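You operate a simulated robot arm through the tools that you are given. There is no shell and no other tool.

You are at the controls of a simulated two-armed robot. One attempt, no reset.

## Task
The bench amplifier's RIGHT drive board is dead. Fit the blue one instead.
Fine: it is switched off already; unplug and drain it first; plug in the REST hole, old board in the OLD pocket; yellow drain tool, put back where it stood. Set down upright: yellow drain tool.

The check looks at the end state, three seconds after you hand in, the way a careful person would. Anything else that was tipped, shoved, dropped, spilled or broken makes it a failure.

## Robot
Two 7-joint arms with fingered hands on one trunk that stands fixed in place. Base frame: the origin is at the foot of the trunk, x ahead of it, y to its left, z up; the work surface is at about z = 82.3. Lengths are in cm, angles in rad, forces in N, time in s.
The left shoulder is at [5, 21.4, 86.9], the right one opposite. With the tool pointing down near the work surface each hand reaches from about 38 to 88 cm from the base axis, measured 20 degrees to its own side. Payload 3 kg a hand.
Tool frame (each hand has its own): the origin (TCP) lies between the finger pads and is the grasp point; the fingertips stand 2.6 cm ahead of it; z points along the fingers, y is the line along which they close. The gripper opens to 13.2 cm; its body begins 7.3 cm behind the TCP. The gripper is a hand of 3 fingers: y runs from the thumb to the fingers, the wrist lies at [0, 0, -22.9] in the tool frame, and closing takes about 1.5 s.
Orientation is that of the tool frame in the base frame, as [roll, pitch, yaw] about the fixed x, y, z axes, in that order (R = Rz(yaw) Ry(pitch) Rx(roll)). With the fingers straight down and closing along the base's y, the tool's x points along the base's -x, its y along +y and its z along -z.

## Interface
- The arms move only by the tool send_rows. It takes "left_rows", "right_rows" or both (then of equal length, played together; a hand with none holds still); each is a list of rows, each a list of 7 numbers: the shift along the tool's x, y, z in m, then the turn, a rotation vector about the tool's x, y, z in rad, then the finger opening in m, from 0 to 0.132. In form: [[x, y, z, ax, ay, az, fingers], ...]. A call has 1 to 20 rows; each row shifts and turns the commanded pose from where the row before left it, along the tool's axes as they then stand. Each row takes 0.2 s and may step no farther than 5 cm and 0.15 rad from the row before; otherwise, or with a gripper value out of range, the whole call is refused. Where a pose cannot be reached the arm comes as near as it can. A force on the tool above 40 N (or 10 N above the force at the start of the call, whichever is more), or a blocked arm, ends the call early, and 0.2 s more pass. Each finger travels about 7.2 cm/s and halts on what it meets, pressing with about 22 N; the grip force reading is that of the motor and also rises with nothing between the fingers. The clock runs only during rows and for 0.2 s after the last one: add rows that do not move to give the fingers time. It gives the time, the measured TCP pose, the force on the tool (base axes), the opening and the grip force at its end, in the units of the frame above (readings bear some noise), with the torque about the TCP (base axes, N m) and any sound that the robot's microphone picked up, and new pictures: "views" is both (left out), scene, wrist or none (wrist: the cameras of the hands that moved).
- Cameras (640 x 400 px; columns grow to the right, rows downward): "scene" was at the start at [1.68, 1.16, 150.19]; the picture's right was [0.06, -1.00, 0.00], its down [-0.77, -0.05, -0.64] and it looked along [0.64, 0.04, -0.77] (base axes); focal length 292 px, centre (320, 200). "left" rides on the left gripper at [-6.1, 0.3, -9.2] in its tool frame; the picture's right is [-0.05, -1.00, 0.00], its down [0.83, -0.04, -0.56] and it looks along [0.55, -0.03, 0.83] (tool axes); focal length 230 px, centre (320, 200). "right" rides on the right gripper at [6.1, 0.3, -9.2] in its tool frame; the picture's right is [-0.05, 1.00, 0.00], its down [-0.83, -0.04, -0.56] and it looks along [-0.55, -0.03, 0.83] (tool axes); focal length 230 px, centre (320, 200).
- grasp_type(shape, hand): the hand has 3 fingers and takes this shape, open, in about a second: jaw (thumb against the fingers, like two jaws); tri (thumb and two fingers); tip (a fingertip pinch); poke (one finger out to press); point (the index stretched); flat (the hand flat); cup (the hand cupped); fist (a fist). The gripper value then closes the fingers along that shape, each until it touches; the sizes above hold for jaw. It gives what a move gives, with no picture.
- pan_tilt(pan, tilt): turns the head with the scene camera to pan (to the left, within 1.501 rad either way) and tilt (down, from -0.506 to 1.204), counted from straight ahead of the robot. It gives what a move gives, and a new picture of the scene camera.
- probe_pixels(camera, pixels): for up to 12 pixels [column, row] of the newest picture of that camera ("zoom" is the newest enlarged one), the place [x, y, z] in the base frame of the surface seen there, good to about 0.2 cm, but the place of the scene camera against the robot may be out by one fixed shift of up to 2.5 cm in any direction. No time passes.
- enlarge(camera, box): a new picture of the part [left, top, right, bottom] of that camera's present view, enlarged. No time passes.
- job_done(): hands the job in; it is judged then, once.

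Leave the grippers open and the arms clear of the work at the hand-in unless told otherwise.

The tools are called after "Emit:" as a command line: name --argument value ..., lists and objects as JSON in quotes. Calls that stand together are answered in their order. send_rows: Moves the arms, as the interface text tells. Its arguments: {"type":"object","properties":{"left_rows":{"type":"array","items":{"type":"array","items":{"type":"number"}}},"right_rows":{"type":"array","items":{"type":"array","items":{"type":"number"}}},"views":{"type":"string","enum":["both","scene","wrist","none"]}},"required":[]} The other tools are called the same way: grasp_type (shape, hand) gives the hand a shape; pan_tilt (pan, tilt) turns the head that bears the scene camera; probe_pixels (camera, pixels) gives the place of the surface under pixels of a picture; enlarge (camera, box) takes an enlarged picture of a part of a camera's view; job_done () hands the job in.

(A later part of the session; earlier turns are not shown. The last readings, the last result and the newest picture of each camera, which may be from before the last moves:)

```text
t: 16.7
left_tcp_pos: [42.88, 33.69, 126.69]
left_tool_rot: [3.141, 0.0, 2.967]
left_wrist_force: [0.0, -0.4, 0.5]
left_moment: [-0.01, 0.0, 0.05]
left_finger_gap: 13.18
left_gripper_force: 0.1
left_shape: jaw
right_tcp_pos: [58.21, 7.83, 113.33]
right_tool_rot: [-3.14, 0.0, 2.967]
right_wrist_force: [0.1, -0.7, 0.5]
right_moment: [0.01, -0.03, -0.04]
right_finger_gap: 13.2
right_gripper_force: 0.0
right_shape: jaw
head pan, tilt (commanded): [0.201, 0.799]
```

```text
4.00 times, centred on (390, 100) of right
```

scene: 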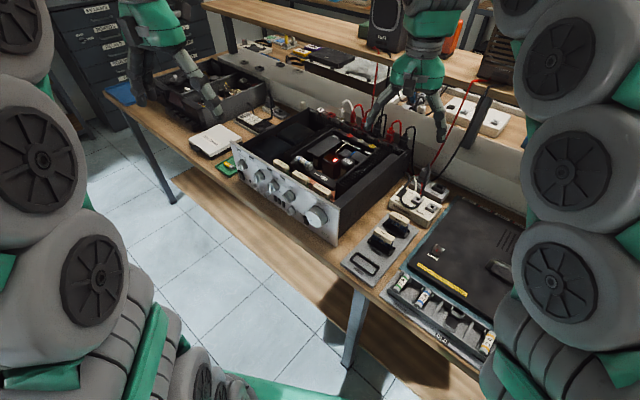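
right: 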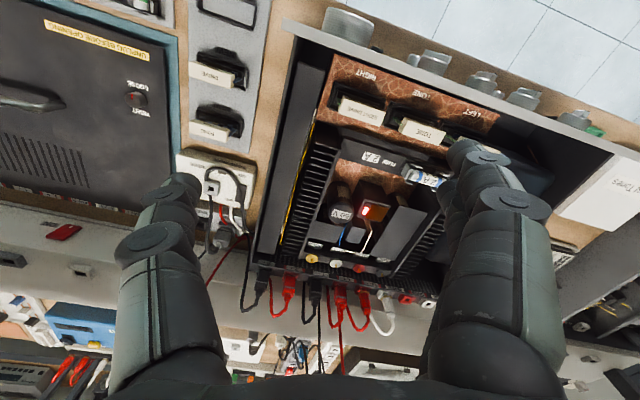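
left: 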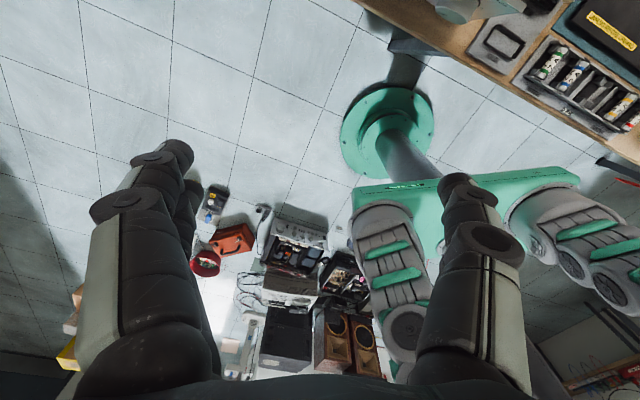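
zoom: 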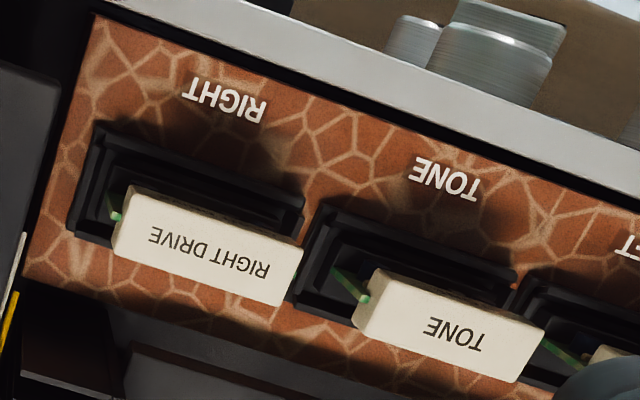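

Right-camera positions: copper pad ≈ (76.6, 13.2, 91.9), RIGHT DRIVE handle top ≈ (59.2, 12.7, 94.2), spare DRIVE ≈ (52.1, -5.0, 88.5). Next I bring the right hand over the sockets to see the plug and REST hole closely.

Emit:
send_rows --right_rows '[[-0.009, -0.043, 0.005, 0, 0, 0, 0.132], [-0.009, -0.043, 0.005, 0, 0, 0, 0.132], [-0.009, -0.043, 0.005, 0, 0, 0, 0.132], [-0.009, -0.043, 0.005, 0, 0, 0, 0.132], [-0.009, -0.043, 0.005, 0, 0, 0, 0.132]]' --views "wrist"

Emit:
enlarge --camera "right" --box '[230, 140, 410, 280]'

```text
t: 17.9
left_tcp_pos: [42.82, 33.78, 126.61]
left_tool_rot: [-3.141, 0.0, 2.968]
left_wrist_force: [-1.2, -0.2, -0.2]
left_moment: [0.02, 0.0, 0.0]
left_finger_gap: 13.18
left_gripper_force: 0.2
left_shape: jaw
right_tcp_pos: [58.86, -14.33, 110.92]
right_tool_rot: [-3.142, 0.0, 2.966]
right_wrist_force: [0.1, -0.4, 0.2]
right_moment: [0.02, 0.0, 0.01]
right_finger_gap: 13.19
right_gripper_force: 0.0
right_shape: jaw
head pan, tilt (commanded): [0.201, 0.799]
```

right: 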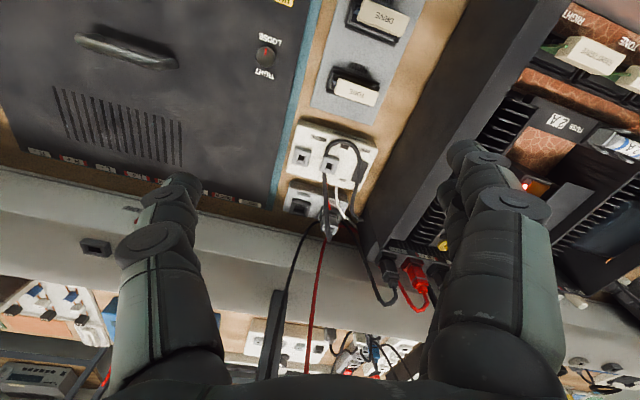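

```text
2.86 times, centred on (320, 210) of right
```

zoom: 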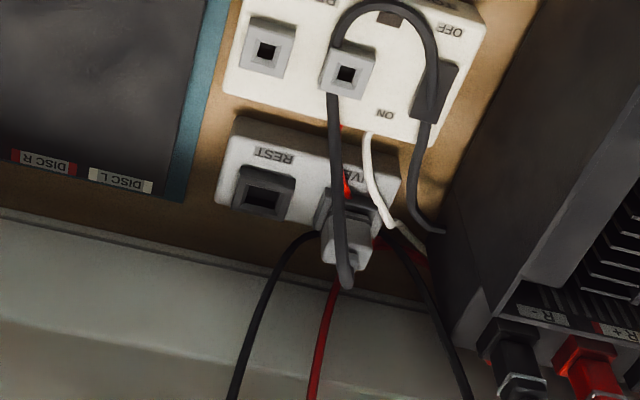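

I probe the plug body, the LIVE socket collar, the REST hole, and the box edges in this enlarged picture.

Emit:
probe_pixels --camera "zoom" --pixels '[[350, 245], [330, 240], [368, 240], [345, 262], [325, 255], [362, 266], [346, 280], [263, 198], [243, 190], [283, 193], [262, 182], [260, 215]]'

Emit:
probe_pixels --camera "zoom" --pixels '[[240, 120], [395, 175], [220, 200], [318, 195], [372, 215], [318, 220], [345, 190], [337, 30], [420, 225], [370, 160], [267, 50], [346, 74]]'

Emit:
enlarge --camera "right" --box '[290, 170, 370, 250]'

```text
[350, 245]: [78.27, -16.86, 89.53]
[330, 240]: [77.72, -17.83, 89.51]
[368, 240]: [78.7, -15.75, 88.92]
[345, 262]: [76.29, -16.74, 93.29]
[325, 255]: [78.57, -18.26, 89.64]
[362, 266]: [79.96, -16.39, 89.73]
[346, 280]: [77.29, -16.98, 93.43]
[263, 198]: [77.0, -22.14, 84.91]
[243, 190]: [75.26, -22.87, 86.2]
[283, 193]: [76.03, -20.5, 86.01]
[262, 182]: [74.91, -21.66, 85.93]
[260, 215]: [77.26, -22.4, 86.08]
```

```text
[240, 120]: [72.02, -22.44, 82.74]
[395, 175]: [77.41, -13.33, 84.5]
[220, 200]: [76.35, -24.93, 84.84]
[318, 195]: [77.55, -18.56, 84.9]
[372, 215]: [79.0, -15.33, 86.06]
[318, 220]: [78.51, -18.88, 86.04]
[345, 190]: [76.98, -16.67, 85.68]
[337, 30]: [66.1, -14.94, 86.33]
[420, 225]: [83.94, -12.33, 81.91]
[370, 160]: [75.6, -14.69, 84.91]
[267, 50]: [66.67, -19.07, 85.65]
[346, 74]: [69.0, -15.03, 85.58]
```

```text
5.00 times, centred on (330, 210) of right
```

zoom: 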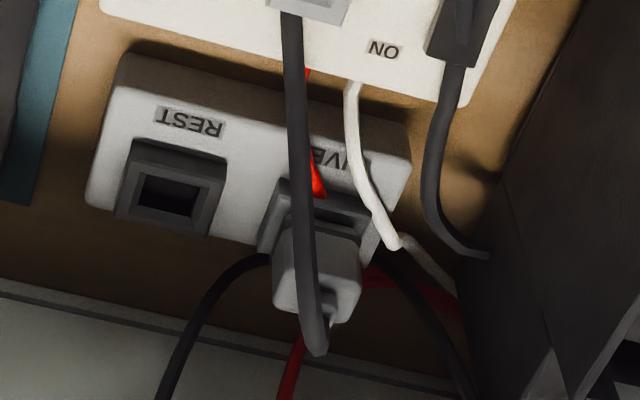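

I probe a finer grid on the plug in this 5x picture.

Emit:
probe_pixels --camera "zoom" --pixels '[[282, 255], [280, 275], [278, 300], [330, 255], [350, 258], [355, 275], [350, 300], [340, 315], [285, 235], [350, 240], [335, 285], [330, 300]]'

Emit:
probe_pixels --camera "zoom" --pixels '[[140, 147], [222, 165], [118, 212], [208, 232], [170, 195], [168, 180], [148, 190], [195, 200], [275, 185], [262, 245], [375, 215], [368, 250]]'

Emit:
probe_pixels --camera "zoom" --pixels '[[318, 350], [318, 330], [305, 290], [300, 240], [295, 180], [290, 100], [292, 30], [440, 130], [460, 230], [485, 252], [330, 320], [310, 340]]'

```text
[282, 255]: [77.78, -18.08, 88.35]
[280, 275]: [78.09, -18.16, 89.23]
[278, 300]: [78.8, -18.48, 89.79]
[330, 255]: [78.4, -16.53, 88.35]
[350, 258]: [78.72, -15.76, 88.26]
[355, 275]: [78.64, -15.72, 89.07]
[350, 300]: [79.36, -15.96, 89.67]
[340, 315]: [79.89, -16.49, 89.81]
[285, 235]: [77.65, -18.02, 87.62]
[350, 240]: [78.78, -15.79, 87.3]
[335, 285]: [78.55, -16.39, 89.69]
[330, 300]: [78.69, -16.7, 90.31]
```

```text
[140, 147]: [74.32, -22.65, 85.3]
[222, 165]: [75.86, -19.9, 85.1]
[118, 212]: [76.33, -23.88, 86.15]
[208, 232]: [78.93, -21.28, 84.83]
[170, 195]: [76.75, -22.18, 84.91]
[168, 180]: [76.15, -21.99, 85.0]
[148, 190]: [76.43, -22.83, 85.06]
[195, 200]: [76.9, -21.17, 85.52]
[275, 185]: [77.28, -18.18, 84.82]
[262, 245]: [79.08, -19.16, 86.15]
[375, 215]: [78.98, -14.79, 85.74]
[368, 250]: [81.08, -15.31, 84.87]
```

```text
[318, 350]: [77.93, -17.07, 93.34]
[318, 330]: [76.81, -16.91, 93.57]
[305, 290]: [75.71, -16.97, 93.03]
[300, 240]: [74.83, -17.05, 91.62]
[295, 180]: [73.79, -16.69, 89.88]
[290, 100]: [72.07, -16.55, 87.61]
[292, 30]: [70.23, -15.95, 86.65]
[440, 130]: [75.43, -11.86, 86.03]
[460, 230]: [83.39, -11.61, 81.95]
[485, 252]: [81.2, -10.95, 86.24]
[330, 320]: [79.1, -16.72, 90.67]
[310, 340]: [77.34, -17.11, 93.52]
```

The plug is about 2.5 cm wide (along ≈60° in the plan), centre ≈ (78.9, -17.1), top z ≈ 89.7; REST hole centre ≈ (76.1, -22.0), 5.8 cm away. Before grasping I check how wide the fingers spread at small openings, in jaw first.

Emit:
send_rows --right_rows '[[0, 0, 0, 0, 0, 0, 0.08], [0, 0, 0, 0, 0, 0, 0.04], [0, 0, 0, 0, 0, 0, 0.03], [0, 0, 0, 0, 0, 0, 0.03], [0, 0, 0, 0, 0, 0, 0.03]]' --views "wrist"

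Emit:
enlarge --camera "scene" --box '[340, 20, 520, 160]'

```text
t: 19.1
left_tcp_pos: [42.97, 33.61, 126.72]
left_tool_rot: [3.142, 0.001, 2.967]
left_wrist_force: [-0.4, 0.4, 1.1]
left_moment: [-0.02, -0.03, 0.02]
left_finger_gap: 13.21
left_gripper_force: 0.0
left_shape: jaw
right_tcp_pos: [58.93, -14.3, 110.84]
right_tool_rot: [3.141, -0.001, 2.967]
right_wrist_force: [-0.1, -0.4, 0.3]
right_moment: [-0.01, 0.0, 0.0]
right_finger_gap: 3.06
right_gripper_force: 0.1
right_shape: jaw
head pan, tilt (commanded): [0.201, 0.799]
```

right: 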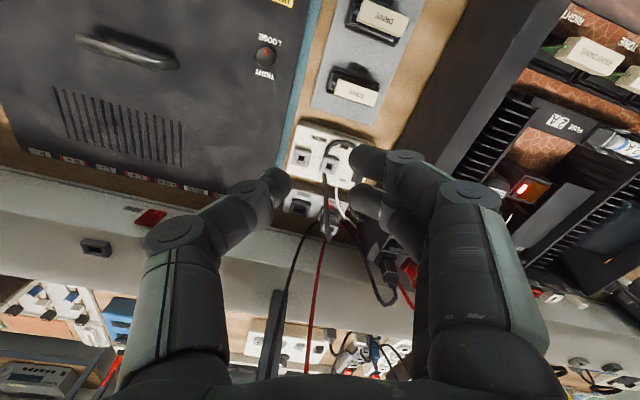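

```text
2.86 times, centred on (430, 90) of scene
```

zoom: 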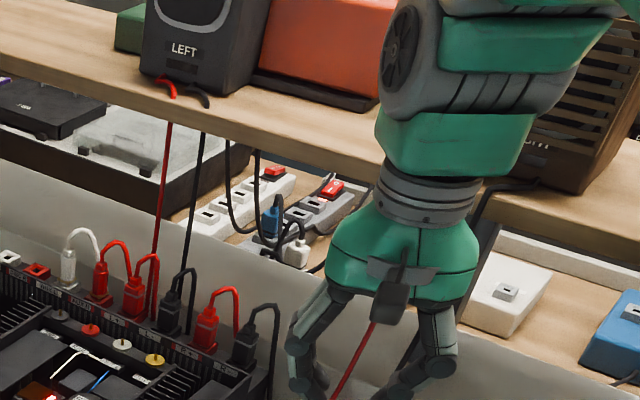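

I probe the finger surfaces in this picture to learn how far the joints stick out.

Emit:
probe_pixels --camera "right" --pixels '[[280, 178], [270, 190], [255, 205], [195, 215], [150, 240], [180, 232], [362, 168], [385, 160], [405, 158], [470, 190], [495, 205], [375, 205]]'

Emit:
grasp_type --shape "tip" --hand "right"

Emit:
send_rows --right_rows '[[0, 0, 0, 0, 0, 0, 0.03], [0, 0, 0, 0, 0, 0, 0.03], [0, 0, 0, 0, 0, 0, 0.03], [0, 0, 0, 0, 0, 0, 0.03], [0, 0, 0, 0, 0, 0, 0.03], [0, 0, 0, 0, 0, 0, 0.03]]' --views "wrist"

```text
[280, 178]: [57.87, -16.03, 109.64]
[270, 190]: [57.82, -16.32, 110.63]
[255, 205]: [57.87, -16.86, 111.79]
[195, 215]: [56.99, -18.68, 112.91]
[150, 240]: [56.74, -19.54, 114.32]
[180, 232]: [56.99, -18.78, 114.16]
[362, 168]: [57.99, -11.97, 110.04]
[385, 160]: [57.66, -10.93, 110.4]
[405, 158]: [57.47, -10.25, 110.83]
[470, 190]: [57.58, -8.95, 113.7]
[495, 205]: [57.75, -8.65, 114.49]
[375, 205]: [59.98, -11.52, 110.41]
```

```text
t: 20.0
left_tcp_pos: [43.09, 33.57, 126.76]
left_tool_rot: [3.141, 0.0, 2.968]
left_wrist_force: [-0.3, -0.2, -0.1]
left_moment: [0.03, -0.02, 0.0]
left_finger_gap: 13.2
left_gripper_force: 0.1
left_shape: jaw
right_tcp_pos: [58.93, -14.25, 110.79]
right_tool_rot: [3.141, 0.002, 2.967]
right_wrist_force: [-0.3, 0.6, -0.6]
right_moment: [0.01, 0.01, 0.0]
right_finger_gap: 13.19
right_gripper_force: 0.1
right_shape: tip
head pan, tilt (commanded): [0.201, 0.799]
```

```text
t: 21.4
left_tcp_pos: [42.95, 33.76, 126.65]
left_tool_rot: [-3.141, -0.001, 2.966]
left_wrist_force: [0.0, 0.2, 0.5]
left_moment: [0.01, 0.03, 0.01]
left_finger_gap: 13.21
left_gripper_force: 0.0
left_shape: jaw
right_tcp_pos: [58.93, -14.17, 110.84]
right_tool_rot: [-3.141, 0.001, 2.969]
right_wrist_force: [-0.1, 0.3, 0.8]
right_moment: [0.02, -0.03, 0.01]
right_finger_gap: 3.02
right_gripper_force: 0.1
right_shape: tip
head pan, tilt (commanded): [0.201, 0.799]
```

right: 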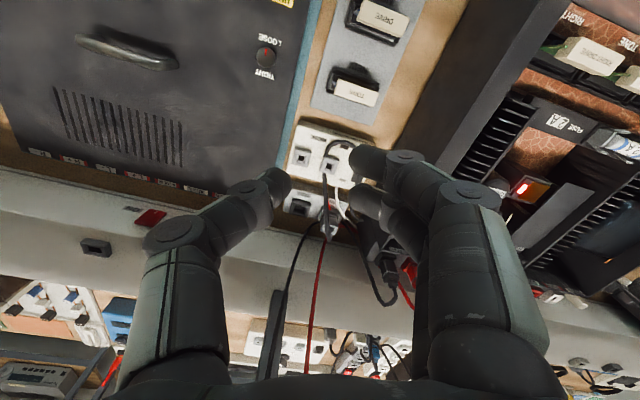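

Jaw and tip look alike at 3 cm: joints stick out about ±5.5 cm some 3.5 cm above the TCP. I check the amp side wall position next to the plug.

Emit:
probe_pixels --camera "right" --pixels '[[440, 100], [420, 140], [470, 60], [500, 90], [480, 130], [530, 30], [520, 50], [455, 160], [352, 230], [375, 232], [388, 270], [405, 262]]'

Emit:
pan_tilt --pan -0.15 --tilt 0.75

Emit:
enlarge --camera "scene" --box '[180, 60, 380, 220]'

```text
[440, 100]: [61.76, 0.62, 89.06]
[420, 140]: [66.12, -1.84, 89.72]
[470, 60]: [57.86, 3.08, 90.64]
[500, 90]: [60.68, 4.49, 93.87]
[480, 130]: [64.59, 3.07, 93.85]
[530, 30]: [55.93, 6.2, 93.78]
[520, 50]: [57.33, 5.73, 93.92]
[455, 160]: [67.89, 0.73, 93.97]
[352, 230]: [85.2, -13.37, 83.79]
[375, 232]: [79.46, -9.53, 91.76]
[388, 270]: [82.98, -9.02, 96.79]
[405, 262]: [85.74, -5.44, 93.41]
```

```text
t: 22.3
left_tcp_pos: [42.97, 33.67, 126.76]
left_tool_rot: [3.141, 0.001, 2.966]
left_wrist_force: [0.0, 0.0, -0.8]
left_moment: [-0.03, -0.03, 0.02]
left_finger_gap: 13.16
left_gripper_force: 0.1
left_shape: jaw
right_tcp_pos: [58.9, -14.3, 110.95]
right_tool_rot: [3.141, -0.001, 2.968]
right_wrist_force: [0.5, 0.5, 0.3]
right_moment: [0.0, -0.04, -0.02]
right_finger_gap: 3.03
right_gripper_force: 0.1
right_shape: tip
head pan, tilt (commanded): [-0.15, 0.75]
```

scene: 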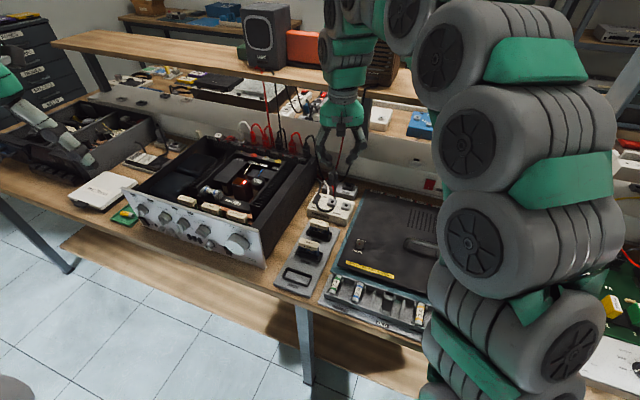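

```text
2.50 times, centred on (280, 140) of scene
```

zoom: 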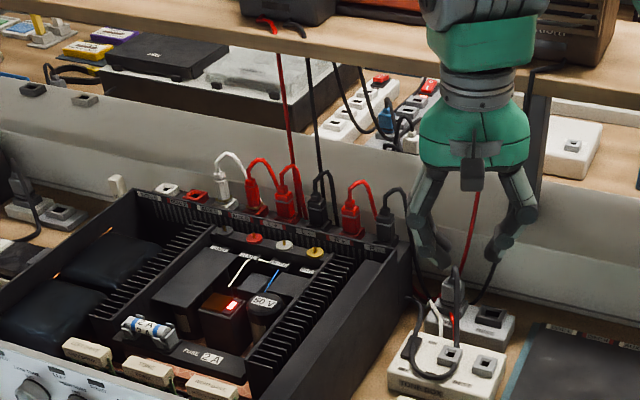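

The amp wall runs exactly at 30°, and lies 7.0 cm from the plug's centre: enough room. I also check the shelf's front edge for clearance behind the sockets.

Emit:
probe_pixels --camera "scene" --pixels '[[200, 65], [300, 78], [310, 70], [400, 95], [300, 95], [400, 175], [380, 165], [375, 130], [330, 190], [345, 185], [325, 205], [322, 195]]'

```text
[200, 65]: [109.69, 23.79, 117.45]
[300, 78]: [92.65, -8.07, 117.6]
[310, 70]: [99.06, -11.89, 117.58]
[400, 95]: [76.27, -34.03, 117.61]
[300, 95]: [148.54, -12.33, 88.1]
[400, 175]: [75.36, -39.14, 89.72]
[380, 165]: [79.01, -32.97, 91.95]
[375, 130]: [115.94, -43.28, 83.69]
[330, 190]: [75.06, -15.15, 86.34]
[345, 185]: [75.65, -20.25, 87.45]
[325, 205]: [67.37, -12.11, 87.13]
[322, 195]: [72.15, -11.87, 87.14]
```

I check where the hanging red and black cords near the plug run, so the hand keeps clear of them.

Emit:
probe_pixels --camera "zoom" --pixels '[[470, 230], [465, 252], [460, 262], [490, 275], [480, 295], [473, 205], [520, 140], [455, 285], [448, 300], [437, 300], [430, 290], [425, 330]]'

Emit:
enlarge --camera "scene" --box '[290, 110, 390, 210]'

```text
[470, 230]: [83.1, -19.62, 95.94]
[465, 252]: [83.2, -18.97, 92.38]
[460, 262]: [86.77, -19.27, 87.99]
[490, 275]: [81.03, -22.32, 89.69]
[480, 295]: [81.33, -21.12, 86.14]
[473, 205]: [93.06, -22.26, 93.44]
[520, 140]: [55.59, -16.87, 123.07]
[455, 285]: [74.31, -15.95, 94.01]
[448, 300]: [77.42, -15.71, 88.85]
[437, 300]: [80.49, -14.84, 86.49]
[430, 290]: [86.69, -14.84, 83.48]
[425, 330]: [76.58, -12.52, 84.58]
```

```text
4.00 times, centred on (340, 160) of scene
```

zoom: 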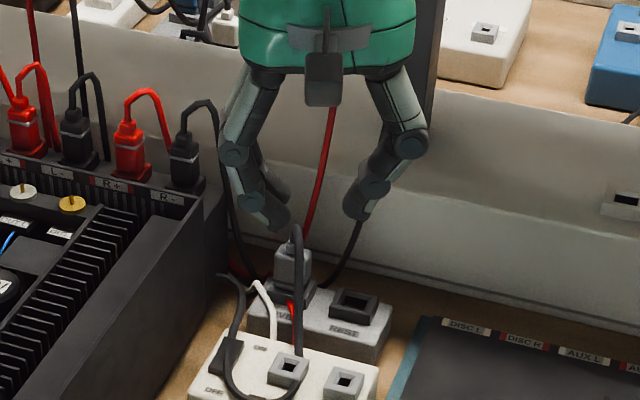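

Everything measured. I put the right hand back to jaw, turn it 20° so the fingers will close across the plug's width, and lean the wrist 11° back from the shelf.

Emit:
grasp_type --shape "jaw" --hand "right"

Emit:
send_rows --right_rows '[[0, 0, 0, 0, 0, 0.1163, 0.09], [0, 0, 0, 0, 0, 0.1163, 0.06], [0, 0, 0, 0, 0, 0.1163, 0.048], [0, 0, 0, 0, -0.1, 0, 0.048], [0, 0, 0, 0, -0.1, 0, 0.048], [0, 0, 0, 0, 0, 0, 0.048]]' --views "wrist"

```text
t: 23.2
left_tcp_pos: [43.02, 33.79, 126.7]
left_tool_rot: [-3.142, 0.0, 2.967]
left_wrist_force: [-0.2, -0.8, -0.2]
left_moment: [-0.02, -0.01, 0.04]
left_finger_gap: 13.17
left_gripper_force: 0.1
left_shape: jaw
right_tcp_pos: [58.88, -14.09, 110.77]
right_tool_rot: [3.141, -0.001, 2.966]
right_wrist_force: [-0.3, 0.2, 0.4]
right_moment: [-0.04, -0.02, 0.01]
right_finger_gap: 13.17
right_gripper_force: 0.0
right_shape: jaw
head pan, tilt (commanded): [-0.15, 0.75]
```

```text
t: 24.6
left_tcp_pos: [43.04, 33.65, 126.61]
left_tool_rot: [3.141, 0.001, 2.968]
left_wrist_force: [0.9, 0.3, 0.4]
left_moment: [-0.02, 0.0, 0.01]
left_finger_gap: 13.17
left_gripper_force: 0.1
left_shape: jaw
right_tcp_pos: [58.85, -14.02, 110.91]
right_tool_rot: [3.141, 0.201, 2.616]
right_wrist_force: [0.4, -0.6, -0.1]
right_moment: [0.01, 0.02, -0.02]
right_finger_gap: 4.84
right_gripper_force: 0.0
right_shape: jaw
head pan, tilt (commanded): [-0.15, 0.75]
```

right: 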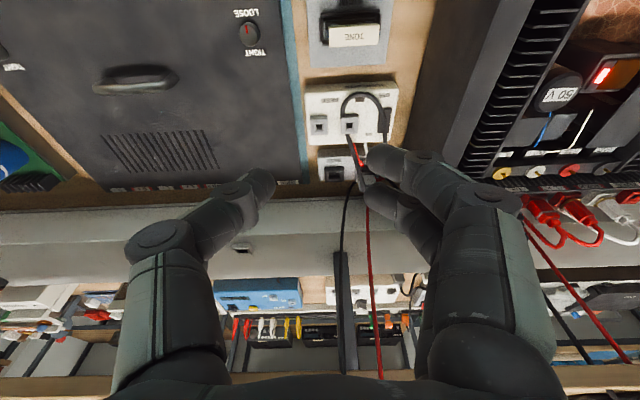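

The boxes now appear square in the wrist view, so the yaw is right. I move over the plug to hover at z ≈ 101.

Emit:
send_rows --right_rows '[[-0.0276, 0.012, 0.0224, 0, 0, 0, 0.048], [-0.0276, 0.012, 0.0224, 0, 0, 0, 0.048], [-0.0276, 0.012, 0.0224, 0, 0, 0, 0.048], [-0.0276, 0.012, 0.0224, 0, 0, 0, 0.048], [-0.0276, 0.012, 0.0224, 0, 0, 0, 0.048], [-0.0276, 0.012, 0.0224, 0, 0, 0, 0.048], [0, 0, 0, 0, 0, 0, 0.048]]' --views "both"

Emit:
enlarge --camera "right" --box '[230, 80, 430, 240]'

Emit:
enlarge --camera "scene" --box '[270, 80, 410, 220]'

```text
t: 26.2
left_tcp_pos: [42.92, 33.63, 126.67]
left_tool_rot: [3.141, 0.0, 2.967]
left_wrist_force: [0.1, -0.2, 0.2]
left_moment: [0.02, 0.0, 0.0]
left_finger_gap: 13.2
left_gripper_force: 0.0
left_shape: jaw
right_tcp_pos: [78.93, -17.33, 100.8]
right_tool_rot: [3.141, 0.201, 2.619]
right_wrist_force: [-0.4, 0.9, -0.2]
right_moment: [0.02, -0.01, 0.01]
right_finger_gap: 4.84
right_gripper_force: 0.0
right_shape: jaw
head pan, tilt (commanded): [-0.15, 0.75]
```

scene: 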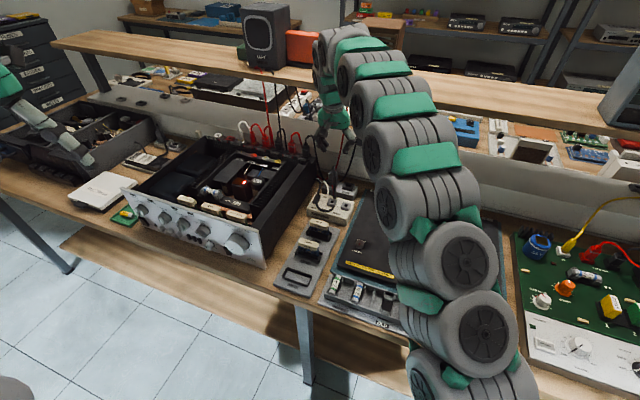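
right: 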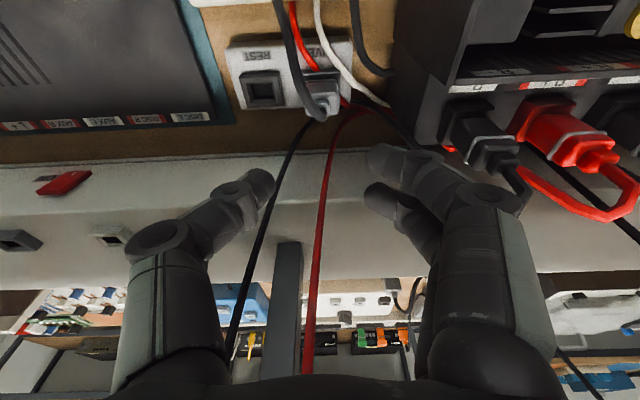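

```text
2.50 times, centred on (330, 160) of right
```

zoom: 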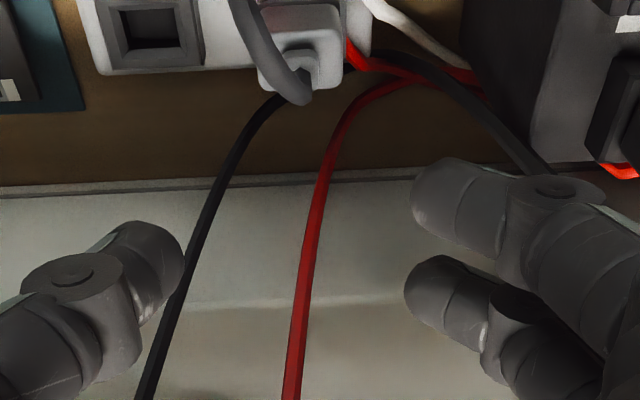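

```text
2.86 times, centred on (340, 150) of scene
```

zoom: 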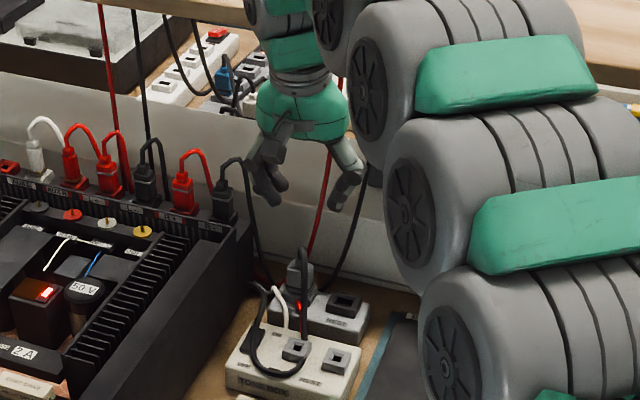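

The plug sits laterally centred (column ≈ 322). I probe it again from this closer, aligned view to fine-tune.

Emit:
enlarge --camera "right" --box '[230, 30, 390, 130]'

Emit:
probe_pixels --camera "right" --pixels '[[306, 105], [312, 112], [334, 110], [333, 101], [325, 100], [306, 92], [336, 90], [322, 115], [262, 88], [243, 76], [283, 74], [262, 105]]'

```text
4.00 times, centred on (310, 80) of right
```

zoom: 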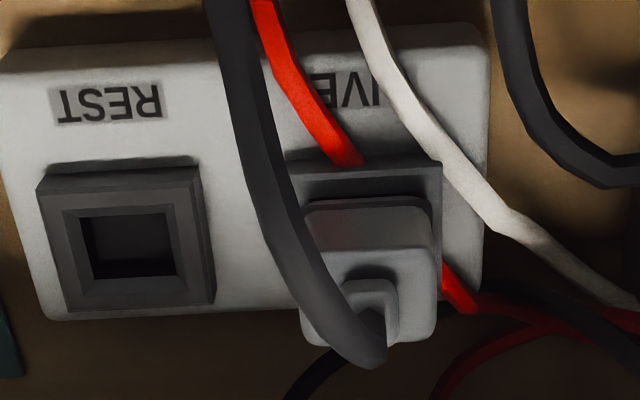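

```text
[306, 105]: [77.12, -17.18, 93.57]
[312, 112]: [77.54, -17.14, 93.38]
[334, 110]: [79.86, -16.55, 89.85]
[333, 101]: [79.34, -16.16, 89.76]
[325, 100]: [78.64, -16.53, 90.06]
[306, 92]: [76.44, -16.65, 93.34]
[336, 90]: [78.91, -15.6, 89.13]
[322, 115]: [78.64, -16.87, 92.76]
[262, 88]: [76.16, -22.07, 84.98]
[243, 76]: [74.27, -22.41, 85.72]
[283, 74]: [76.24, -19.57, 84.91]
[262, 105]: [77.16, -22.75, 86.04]
```

The white and red leads pass close to the plug's right side. I probe their heights so the fingers stay above them.

Emit:
probe_pixels --camera "zoom" --pixels '[[385, 55], [410, 105], [440, 150], [475, 195], [500, 222], [560, 262], [270, 45], [300, 100], [340, 155], [455, 285], [480, 305], [520, 330]]'

Emit:
probe_pixels --camera "zoom" --pixels '[[310, 215], [425, 225], [430, 330], [310, 320], [300, 190], [436, 180], [130, 165], [60, 210], [190, 205], [130, 300], [100, 215], [160, 260]]'

```text
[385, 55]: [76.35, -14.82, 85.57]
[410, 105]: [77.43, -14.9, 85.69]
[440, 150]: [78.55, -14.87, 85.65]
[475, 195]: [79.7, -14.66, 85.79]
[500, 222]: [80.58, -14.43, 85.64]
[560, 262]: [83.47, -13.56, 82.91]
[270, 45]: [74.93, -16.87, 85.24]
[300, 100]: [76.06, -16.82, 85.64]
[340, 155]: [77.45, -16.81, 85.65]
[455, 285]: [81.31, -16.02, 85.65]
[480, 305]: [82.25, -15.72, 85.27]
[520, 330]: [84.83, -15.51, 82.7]
```

```text
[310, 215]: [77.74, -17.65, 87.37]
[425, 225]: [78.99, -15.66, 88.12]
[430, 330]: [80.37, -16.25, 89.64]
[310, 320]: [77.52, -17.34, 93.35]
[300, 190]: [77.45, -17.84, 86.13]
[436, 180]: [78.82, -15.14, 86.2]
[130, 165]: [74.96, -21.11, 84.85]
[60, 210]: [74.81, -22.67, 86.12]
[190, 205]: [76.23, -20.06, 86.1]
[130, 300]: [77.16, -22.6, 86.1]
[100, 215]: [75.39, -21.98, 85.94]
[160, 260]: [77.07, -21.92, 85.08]
```

The leads lie flat on the box top at z ≈ 85.7, below the fingertips' target. Plug centre (along its width) is 0.15 cm to the left of the hand. I descend to TCP z ≈ 88.9 with a 4.8 cm opening.

Emit:
send_rows --right_rows '[[0.00474, 0.0005, 0.02332, 0, 0, 0, 0.048], [0.00474, 0.0005, 0.02332, 0, 0, 0, 0.048], [0.00474, 0.0005, 0.02332, 0, 0, 0, 0.048], [0.00474, 0, 0.02332, 0, 0, 0, 0.048], [0.00474, 0, 0.02332, 0, 0, 0, 0.048], [0, 0, 0, 0, 0, 0, 0.048]]' --views "both"

Emit:
enlarge --camera "right" --box '[220, 100, 420, 260]'

Emit:
enlarge --camera "scene" --box '[270, 100, 410, 220]'

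```text
t: 27.6
left_tcp_pos: [42.96, 33.69, 126.65]
left_tool_rot: [-3.14, -0.001, 2.965]
left_wrist_force: [0.3, -0.2, 0.6]
left_moment: [-0.03, 0.0, -0.02]
left_finger_gap: 13.23
left_gripper_force: 0.0
left_shape: jaw
right_tcp_pos: [78.82, -17.18, 89.18]
right_tool_rot: [-3.141, 0.2, 2.622]
right_wrist_force: [0.1, 0.2, -0.1]
right_moment: [0.0, -0.03, -0.02]
right_finger_gap: 4.84
right_gripper_force: 0.1
right_shape: jaw
head pan, tilt (commanded): [-0.15, 0.75]
```

scene: 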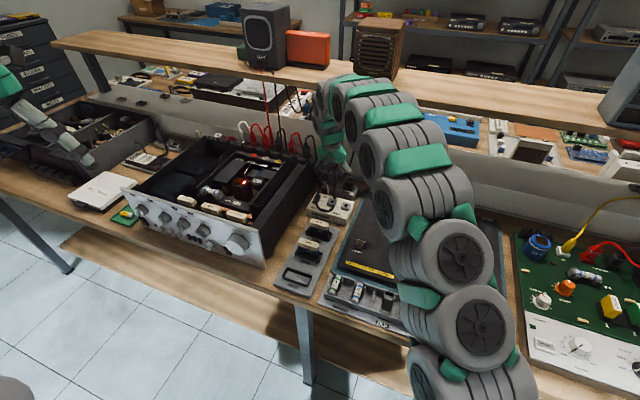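
right: 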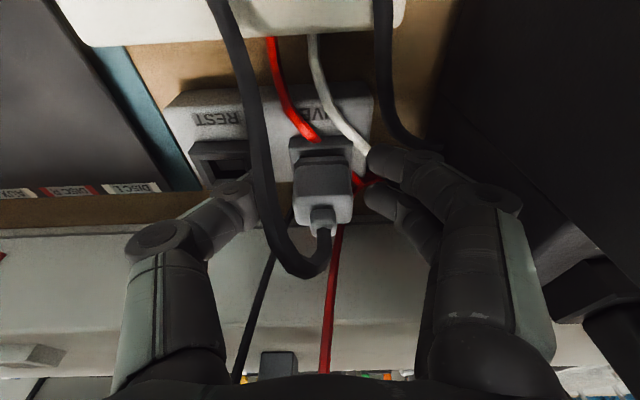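

```text
2.50 times, centred on (320, 180) of right
```

zoom: 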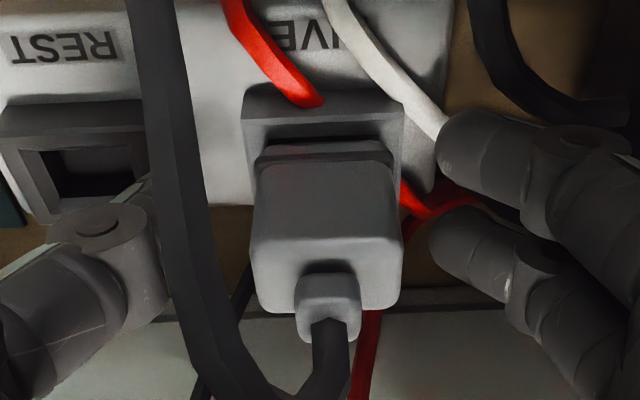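

```text
3.33 times, centred on (340, 160) of scene
```

zoom: 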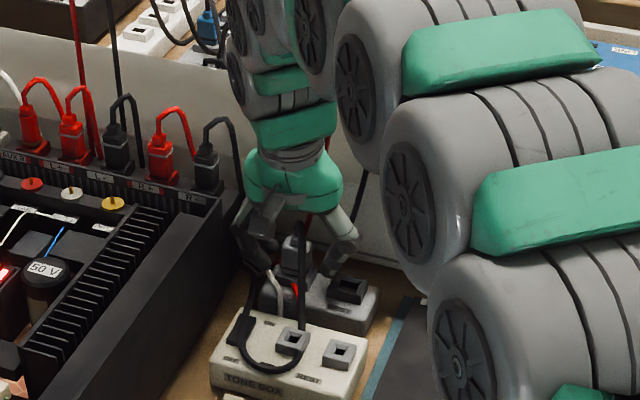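

The plug body is between thumb and fingers. I go down another 0.4 cm and close the fingers on it.

Emit:
send_rows --right_rows '[[0.0008, 0, 0.0039, 0, 0, 0, 0.048], [0, 0, 0, 0, 0, 0, 0.03], [0, 0, 0, 0, 0, 0, 0.015], [0, 0, 0, 0, 0, 0, 0.01], [0, 0, 0, 0, 0, 0, 0.01], [0, 0, 0, 0, 0, 0, 0.01]]' --views "wrist"

Emit:
enlarge --camera "right" --box '[220, 100, 420, 260]'

```text
t: 29.0
left_tcp_pos: [42.9, 33.71, 126.71]
left_tool_rot: [-3.141, 0.001, 2.966]
left_wrist_force: [0.9, 0.3, 0.2]
left_moment: [-0.03, 0.0, -0.02]
left_finger_gap: 13.16
left_gripper_force: 0.0
left_shape: jaw
right_tcp_pos: [78.76, -17.03, 88.83]
right_tool_rot: [3.141, 0.202, 2.619]
right_wrist_force: [0.7, 2.8, 2.9]
right_moment: [0.27, -0.05, -0.05]
right_finger_gap: 2.38
right_gripper_force: 21.6
right_shape: jaw
head pan, tilt (commanded): [-0.15, 0.75]
```

right: 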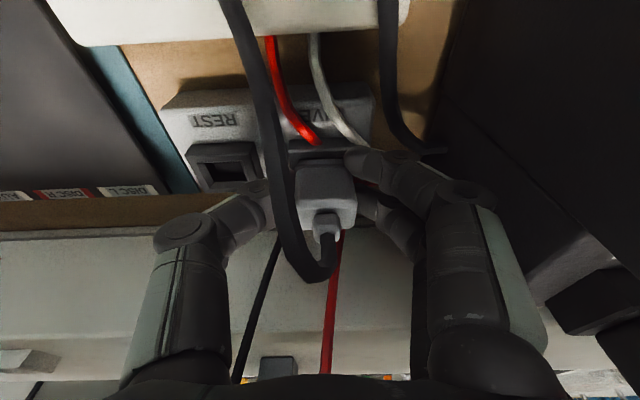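

```text
2.50 times, centred on (320, 180) of right
```

zoom: 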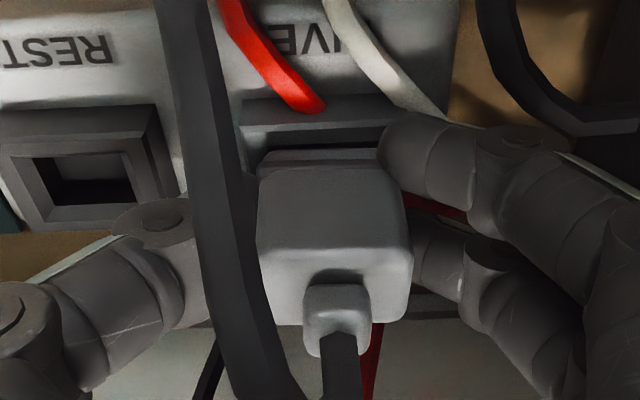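

Grip holds at 2.38 cm, 21.6 N. I pull straight up, 4 cm in small steps.

Emit:
send_rows --right_rows '[[-0.001, 0, -0.0049, 0, 0, 0, 0.01], [-0.001, 0, -0.0049, 0, 0, 0, 0.01], [-0.002, 0, -0.0098, 0, 0, 0, 0.01], [-0.002, 0, -0.0098, 0, 0, 0, 0.01], [-0.002, 0, -0.0098, 0, 0, 0, 0.01]]' --views "wrist"

Emit:
enlarge --camera "right" --box '[200, 80, 440, 260]'

```text
t: 30.2
left_tcp_pos: [42.92, 33.66, 126.67]
left_tool_rot: [3.141, 0.002, 2.965]
left_wrist_force: [0.5, 0.1, -0.4]
left_moment: [0.0, 0.06, 0.06]
left_finger_gap: 13.19
left_gripper_force: 0.0
left_shape: jaw
right_tcp_pos: [78.85, -17.27, 92.77]
right_tool_rot: [-3.14, 0.198, 2.617]
right_wrist_force: [0.3, 0.1, -0.1]
right_moment: [-0.02, -0.04, 0.01]
right_finger_gap: 2.25
right_gripper_force: 22.0
right_shape: jaw
head pan, tilt (commanded): [-0.15, 0.75]
```

right: 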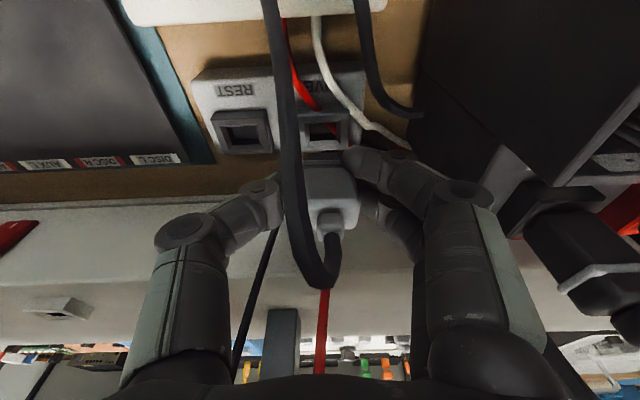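

```text
2.22 times, centred on (320, 170) of right
```

zoom: 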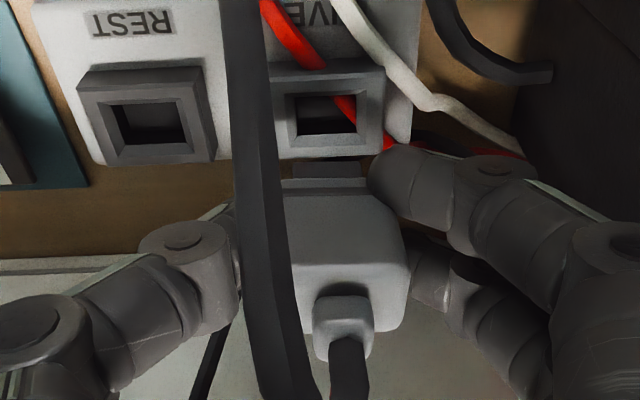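

The plug is out, and both holes are visible. I probe both collars' corners to get the exact hole-to-hole shift.

Emit:
probe_pixels --camera "zoom" --pixels '[[80, 92], [200, 82], [97, 160], [215, 155], [110, 106], [178, 104], [192, 150], [122, 145], [384, 72], [380, 142], [290, 95], [360, 95]]'

Emit:
probe_pixels --camera "zoom" --pixels '[[150, 122], [325, 120], [330, 165], [300, 168], [360, 168], [300, 176], [358, 174], [285, 195], [370, 195], [400, 260], [390, 320], [300, 255]]'

```text
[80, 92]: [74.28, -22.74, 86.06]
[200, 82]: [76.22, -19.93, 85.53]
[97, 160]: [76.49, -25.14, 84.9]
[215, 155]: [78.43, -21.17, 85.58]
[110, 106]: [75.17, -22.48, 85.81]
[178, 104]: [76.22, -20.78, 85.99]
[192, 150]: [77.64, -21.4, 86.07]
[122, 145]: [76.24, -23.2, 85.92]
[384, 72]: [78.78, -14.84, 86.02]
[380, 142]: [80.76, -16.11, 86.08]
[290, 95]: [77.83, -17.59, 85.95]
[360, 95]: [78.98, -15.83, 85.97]
```

```text
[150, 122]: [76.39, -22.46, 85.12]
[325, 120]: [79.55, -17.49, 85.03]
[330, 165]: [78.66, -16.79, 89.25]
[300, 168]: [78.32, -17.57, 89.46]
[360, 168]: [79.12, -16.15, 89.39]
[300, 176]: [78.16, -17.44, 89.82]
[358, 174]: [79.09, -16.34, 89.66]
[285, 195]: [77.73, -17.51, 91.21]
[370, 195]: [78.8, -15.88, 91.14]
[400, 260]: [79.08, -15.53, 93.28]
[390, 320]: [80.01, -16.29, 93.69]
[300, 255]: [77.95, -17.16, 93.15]
```

REST is 5.6 cm from LIVE straight along the box. I carry the plug sideways −5.6 cm and look before lowering.

Emit:
send_rows --right_rows '[[0, -0.014, 0, 0, 0, 0, 0.01], [0, -0.014, 0, 0, 0, 0, 0.01], [0, -0.014, 0, 0, 0, 0, 0.01], [0, -0.014, 0, 0, 0, 0, 0.01], [0, 0, 0, 0, 0, 0, 0.01]]' --views "wrist"

Emit:
enlarge --camera "right" --box '[220, 80, 420, 240]'

```text
t: 31.4
left_tcp_pos: [42.92, 33.72, 126.72]
left_tool_rot: [-3.14, 0.0, 2.968]
left_wrist_force: [0.7, 0.8, -0.3]
left_moment: [-0.01, -0.01, -0.01]
left_finger_gap: 13.2
left_gripper_force: 0.0
left_shape: jaw
right_tcp_pos: [76.13, -21.95, 92.79]
right_tool_rot: [-3.141, 0.2, 2.618]
right_wrist_force: [0.9, 0.1, -0.4]
right_moment: [0.02, -0.03, 0.05]
right_finger_gap: 2.25
right_gripper_force: 21.6
right_shape: jaw
head pan, tilt (commanded): [-0.15, 0.75]
```

right: 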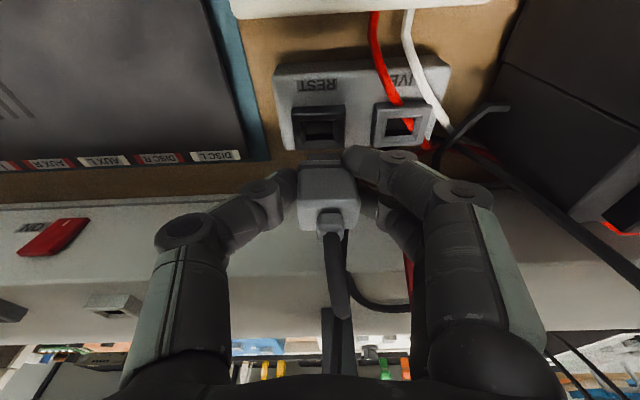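

```text
2.50 times, centred on (320, 160) of right
```

zoom: 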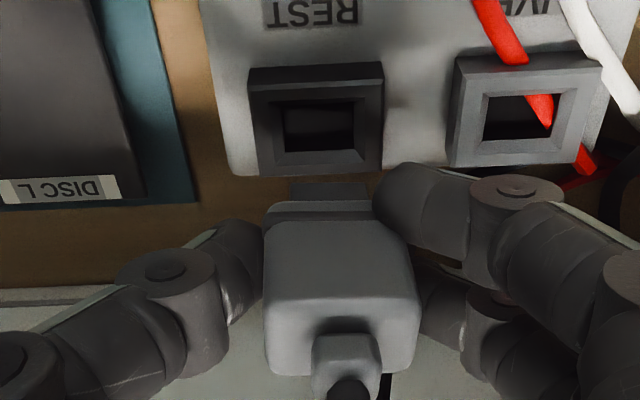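

I probe the prong and REST hole edges to check alignment before lowering.

Emit:
probe_pixels --camera "zoom" --pixels '[[294, 192], [366, 192], [330, 192], [274, 104], [358, 102], [285, 150], [365, 148], [316, 102], [325, 160], [270, 215], [375, 215], [330, 188]]'

Emit:
probe_pixels --camera "zoom" --pixels '[[250, 90], [382, 86], [262, 172], [378, 168], [455, 80], [600, 65], [452, 165], [590, 145], [486, 95], [575, 92], [500, 138], [560, 136]]'

```text
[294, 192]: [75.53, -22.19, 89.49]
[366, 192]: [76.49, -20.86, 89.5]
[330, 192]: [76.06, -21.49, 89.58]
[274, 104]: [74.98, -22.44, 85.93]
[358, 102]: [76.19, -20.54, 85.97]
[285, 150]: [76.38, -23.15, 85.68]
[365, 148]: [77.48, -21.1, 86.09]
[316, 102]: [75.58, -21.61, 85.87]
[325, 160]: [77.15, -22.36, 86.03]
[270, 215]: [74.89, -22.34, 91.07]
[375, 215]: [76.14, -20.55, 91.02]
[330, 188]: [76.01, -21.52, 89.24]
```

```text
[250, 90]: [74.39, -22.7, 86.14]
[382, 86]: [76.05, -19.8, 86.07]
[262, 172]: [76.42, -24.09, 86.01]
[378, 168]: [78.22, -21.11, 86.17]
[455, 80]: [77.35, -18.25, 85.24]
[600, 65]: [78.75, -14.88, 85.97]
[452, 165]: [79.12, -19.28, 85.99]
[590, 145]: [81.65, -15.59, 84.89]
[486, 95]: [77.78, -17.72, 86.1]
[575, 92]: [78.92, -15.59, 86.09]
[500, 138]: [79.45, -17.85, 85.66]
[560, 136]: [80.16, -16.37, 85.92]
```

Prong ≈ 0.1–0.2 cm too far left of the REST hole's centre. I nudge −0.12 cm and lower in steps, watching the force.

Emit:
send_rows --right_rows '[[0, -0.0012, 0, 0, 0, 0, 0.01], [0.002, 0, 0.0098, 0, 0, 0, 0.01], [0.002, 0, 0.0098, 0, 0, 0, 0.01], [0.001, 0, 0.0049, 0, 0, 0, 0.01], [0, 0, 0, 0, 0, 0, 0.01]]' --views "wrist"

Emit:
enlarge --camera "right" --box '[220, 80, 420, 240]'

```text
t: 32.6
left_tcp_pos: [42.97, 33.6, 126.56]
left_tool_rot: [-3.141, -0.001, 2.968]
left_wrist_force: [-0.3, -0.7, 0.5]
left_moment: [0.01, -0.02, 0.01]
left_finger_gap: 13.18
left_gripper_force: 0.0
left_shape: jaw
right_tcp_pos: [76.04, -22.11, 90.27]
right_tool_rot: [-3.141, 0.198, 2.62]
right_wrist_force: [-0.5, 0.0, -0.9]
right_moment: [0.0, -0.01, -0.01]
right_finger_gap: 2.22
right_gripper_force: 22.2
right_shape: jaw
head pan, tilt (commanded): [-0.15, 0.75]
```

right: 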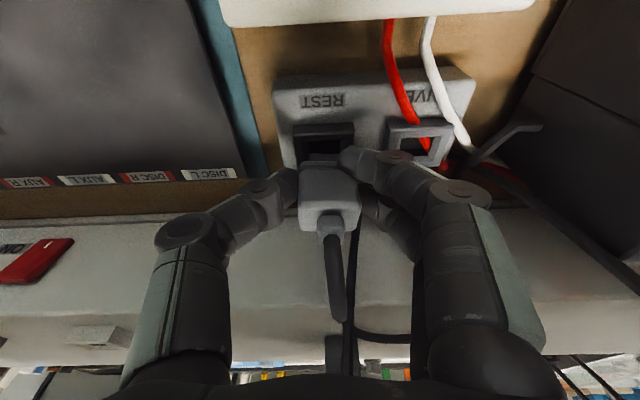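

```text
2.50 times, centred on (320, 160) of right
```

zoom: 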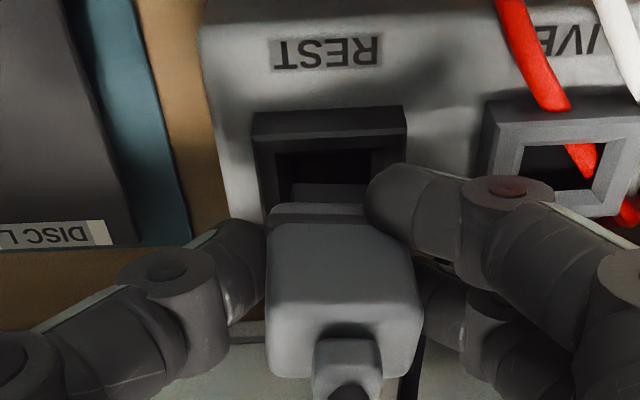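

The prong lines up with the REST hole (columns ~329 vs ~331). I lower the last 1.5 cm.

Emit:
send_rows --right_rows '[[0.001, 0, 0.0049, 0, 0, 0, 0.01], [0.001, 0, 0.0049, 0, 0, 0, 0.01], [0.001, 0, 0.0049, 0, 0, 0, 0.01], [0, 0, 0, 0, 0, 0, 0.01]]' --views "wrist"

Emit:
enlarge --camera "right" --box '[220, 80, 420, 240]'

```text
t: 33.6
left_tcp_pos: [42.83, 33.74, 126.73]
left_tool_rot: [-3.141, -0.001, 2.967]
left_wrist_force: [0.1, -0.3, -0.6]
left_moment: [0.01, -0.02, 0.02]
left_finger_gap: 13.16
left_gripper_force: 0.1
left_shape: jaw
right_tcp_pos: [76.17, -22.07, 88.8]
right_tool_rot: [3.141, 0.2, 2.621]
right_wrist_force: [-14.7, 9.4, 14.9]
right_moment: [0.34, 0.3, 0.3]
right_finger_gap: 2.33
right_gripper_force: 22.3
right_shape: jaw
head pan, tilt (commanded): [-0.15, 0.75]
```

right: 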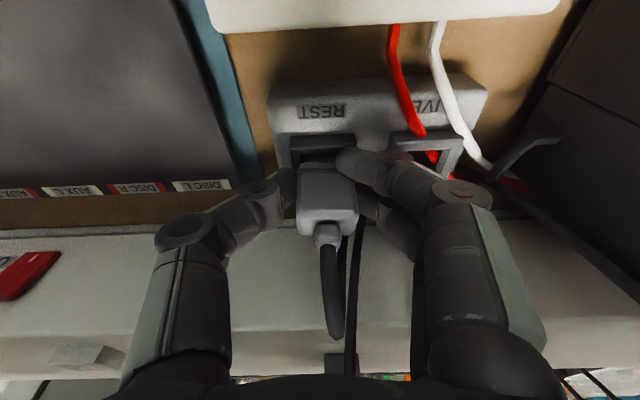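

```text
2.50 times, centred on (320, 160) of right
```

zoom: 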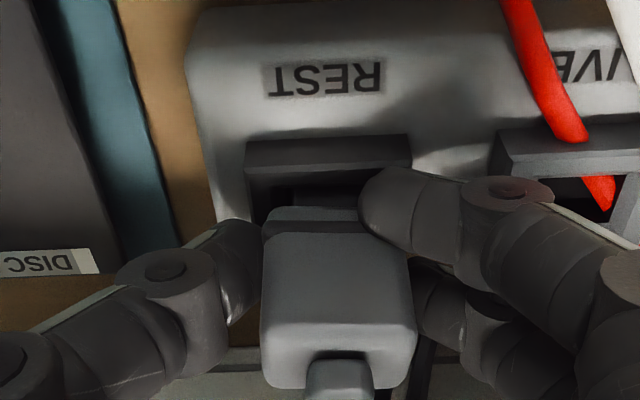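

Force reads about 17 N pushing the tool back toward the robot (−n) and 15 N up: the prong presses on the hole's far wall. I shift the hand 0.25 cm back toward the robot to relieve it.

Emit:
send_rows --right_rows '[[0.0025, 0, -0.0005, 0, 0, 0, 0.01], [0, 0, 0, 0, 0, 0, 0.01]]' --views "wrist"

Emit:
enlarge --camera "right" --box '[240, 100, 400, 230]'

```text
t: 34.2
left_tcp_pos: [42.95, 33.72, 126.71]
left_tool_rot: [3.141, -0.001, 2.969]
left_wrist_force: [0.1, -0.6, -0.6]
left_moment: [0.01, -0.01, 0.01]
left_finger_gap: 13.2
left_gripper_force: 0.0
left_shape: jaw
right_tcp_pos: [76.02, -22.11, 88.99]
right_tool_rot: [3.14, 0.203, 2.619]
right_wrist_force: [5.0, 3.6, 14.8]
right_moment: [0.36, -0.1, 0.02]
right_finger_gap: 2.31
right_gripper_force: 21.9
right_shape: jaw
head pan, tilt (commanded): [-0.15, 0.75]
```

right: 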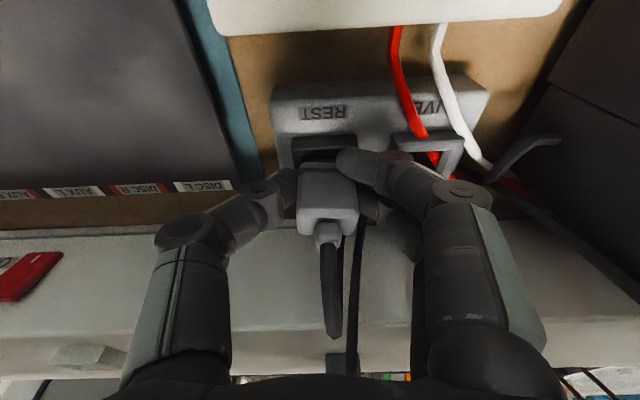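

```text
3.08 times, centred on (320, 165) of right
```

zoom: 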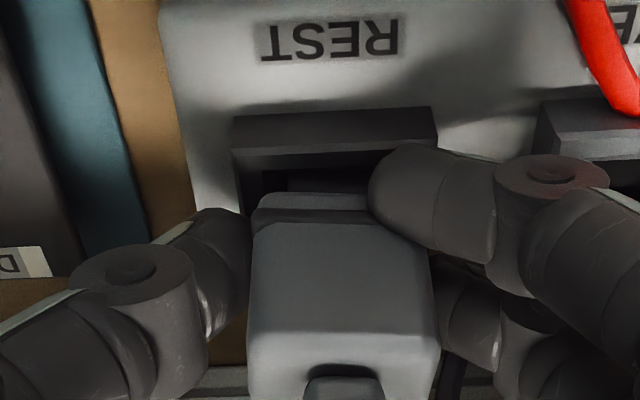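

Lateral load is mostly gone; 15 N upward remains, so it isn't fully home. I probe the plug's height now against the seated height (top was z ≈ 89.7).

Emit:
probe_pixels --camera "zoom" --pixels '[[330, 183], [310, 183], [330, 203], [330, 215], [290, 230], [410, 250], [270, 370], [420, 360], [340, 355], [240, 125], [430, 120], [255, 160]]'

Emit:
probe_pixels --camera "zoom" --pixels '[[240, 140], [425, 140], [330, 150], [262, 210], [260, 195], [372, 195], [255, 235], [432, 260], [350, 340], [290, 345], [400, 345], [350, 300]]'

```text
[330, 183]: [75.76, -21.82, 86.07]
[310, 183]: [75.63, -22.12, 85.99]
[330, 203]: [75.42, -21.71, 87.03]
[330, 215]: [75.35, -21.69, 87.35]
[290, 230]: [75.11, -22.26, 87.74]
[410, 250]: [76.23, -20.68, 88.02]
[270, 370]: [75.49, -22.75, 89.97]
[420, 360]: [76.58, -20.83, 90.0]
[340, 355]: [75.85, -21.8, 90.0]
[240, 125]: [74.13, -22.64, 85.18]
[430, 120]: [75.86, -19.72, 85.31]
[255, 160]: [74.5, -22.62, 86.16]
```

```text
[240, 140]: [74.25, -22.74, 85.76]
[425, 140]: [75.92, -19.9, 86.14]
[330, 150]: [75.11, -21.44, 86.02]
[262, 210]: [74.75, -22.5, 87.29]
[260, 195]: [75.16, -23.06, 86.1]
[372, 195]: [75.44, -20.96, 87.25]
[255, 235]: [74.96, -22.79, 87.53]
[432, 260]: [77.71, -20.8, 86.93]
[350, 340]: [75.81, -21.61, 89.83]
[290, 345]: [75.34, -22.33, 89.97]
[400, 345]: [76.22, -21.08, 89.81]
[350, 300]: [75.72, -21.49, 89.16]
```

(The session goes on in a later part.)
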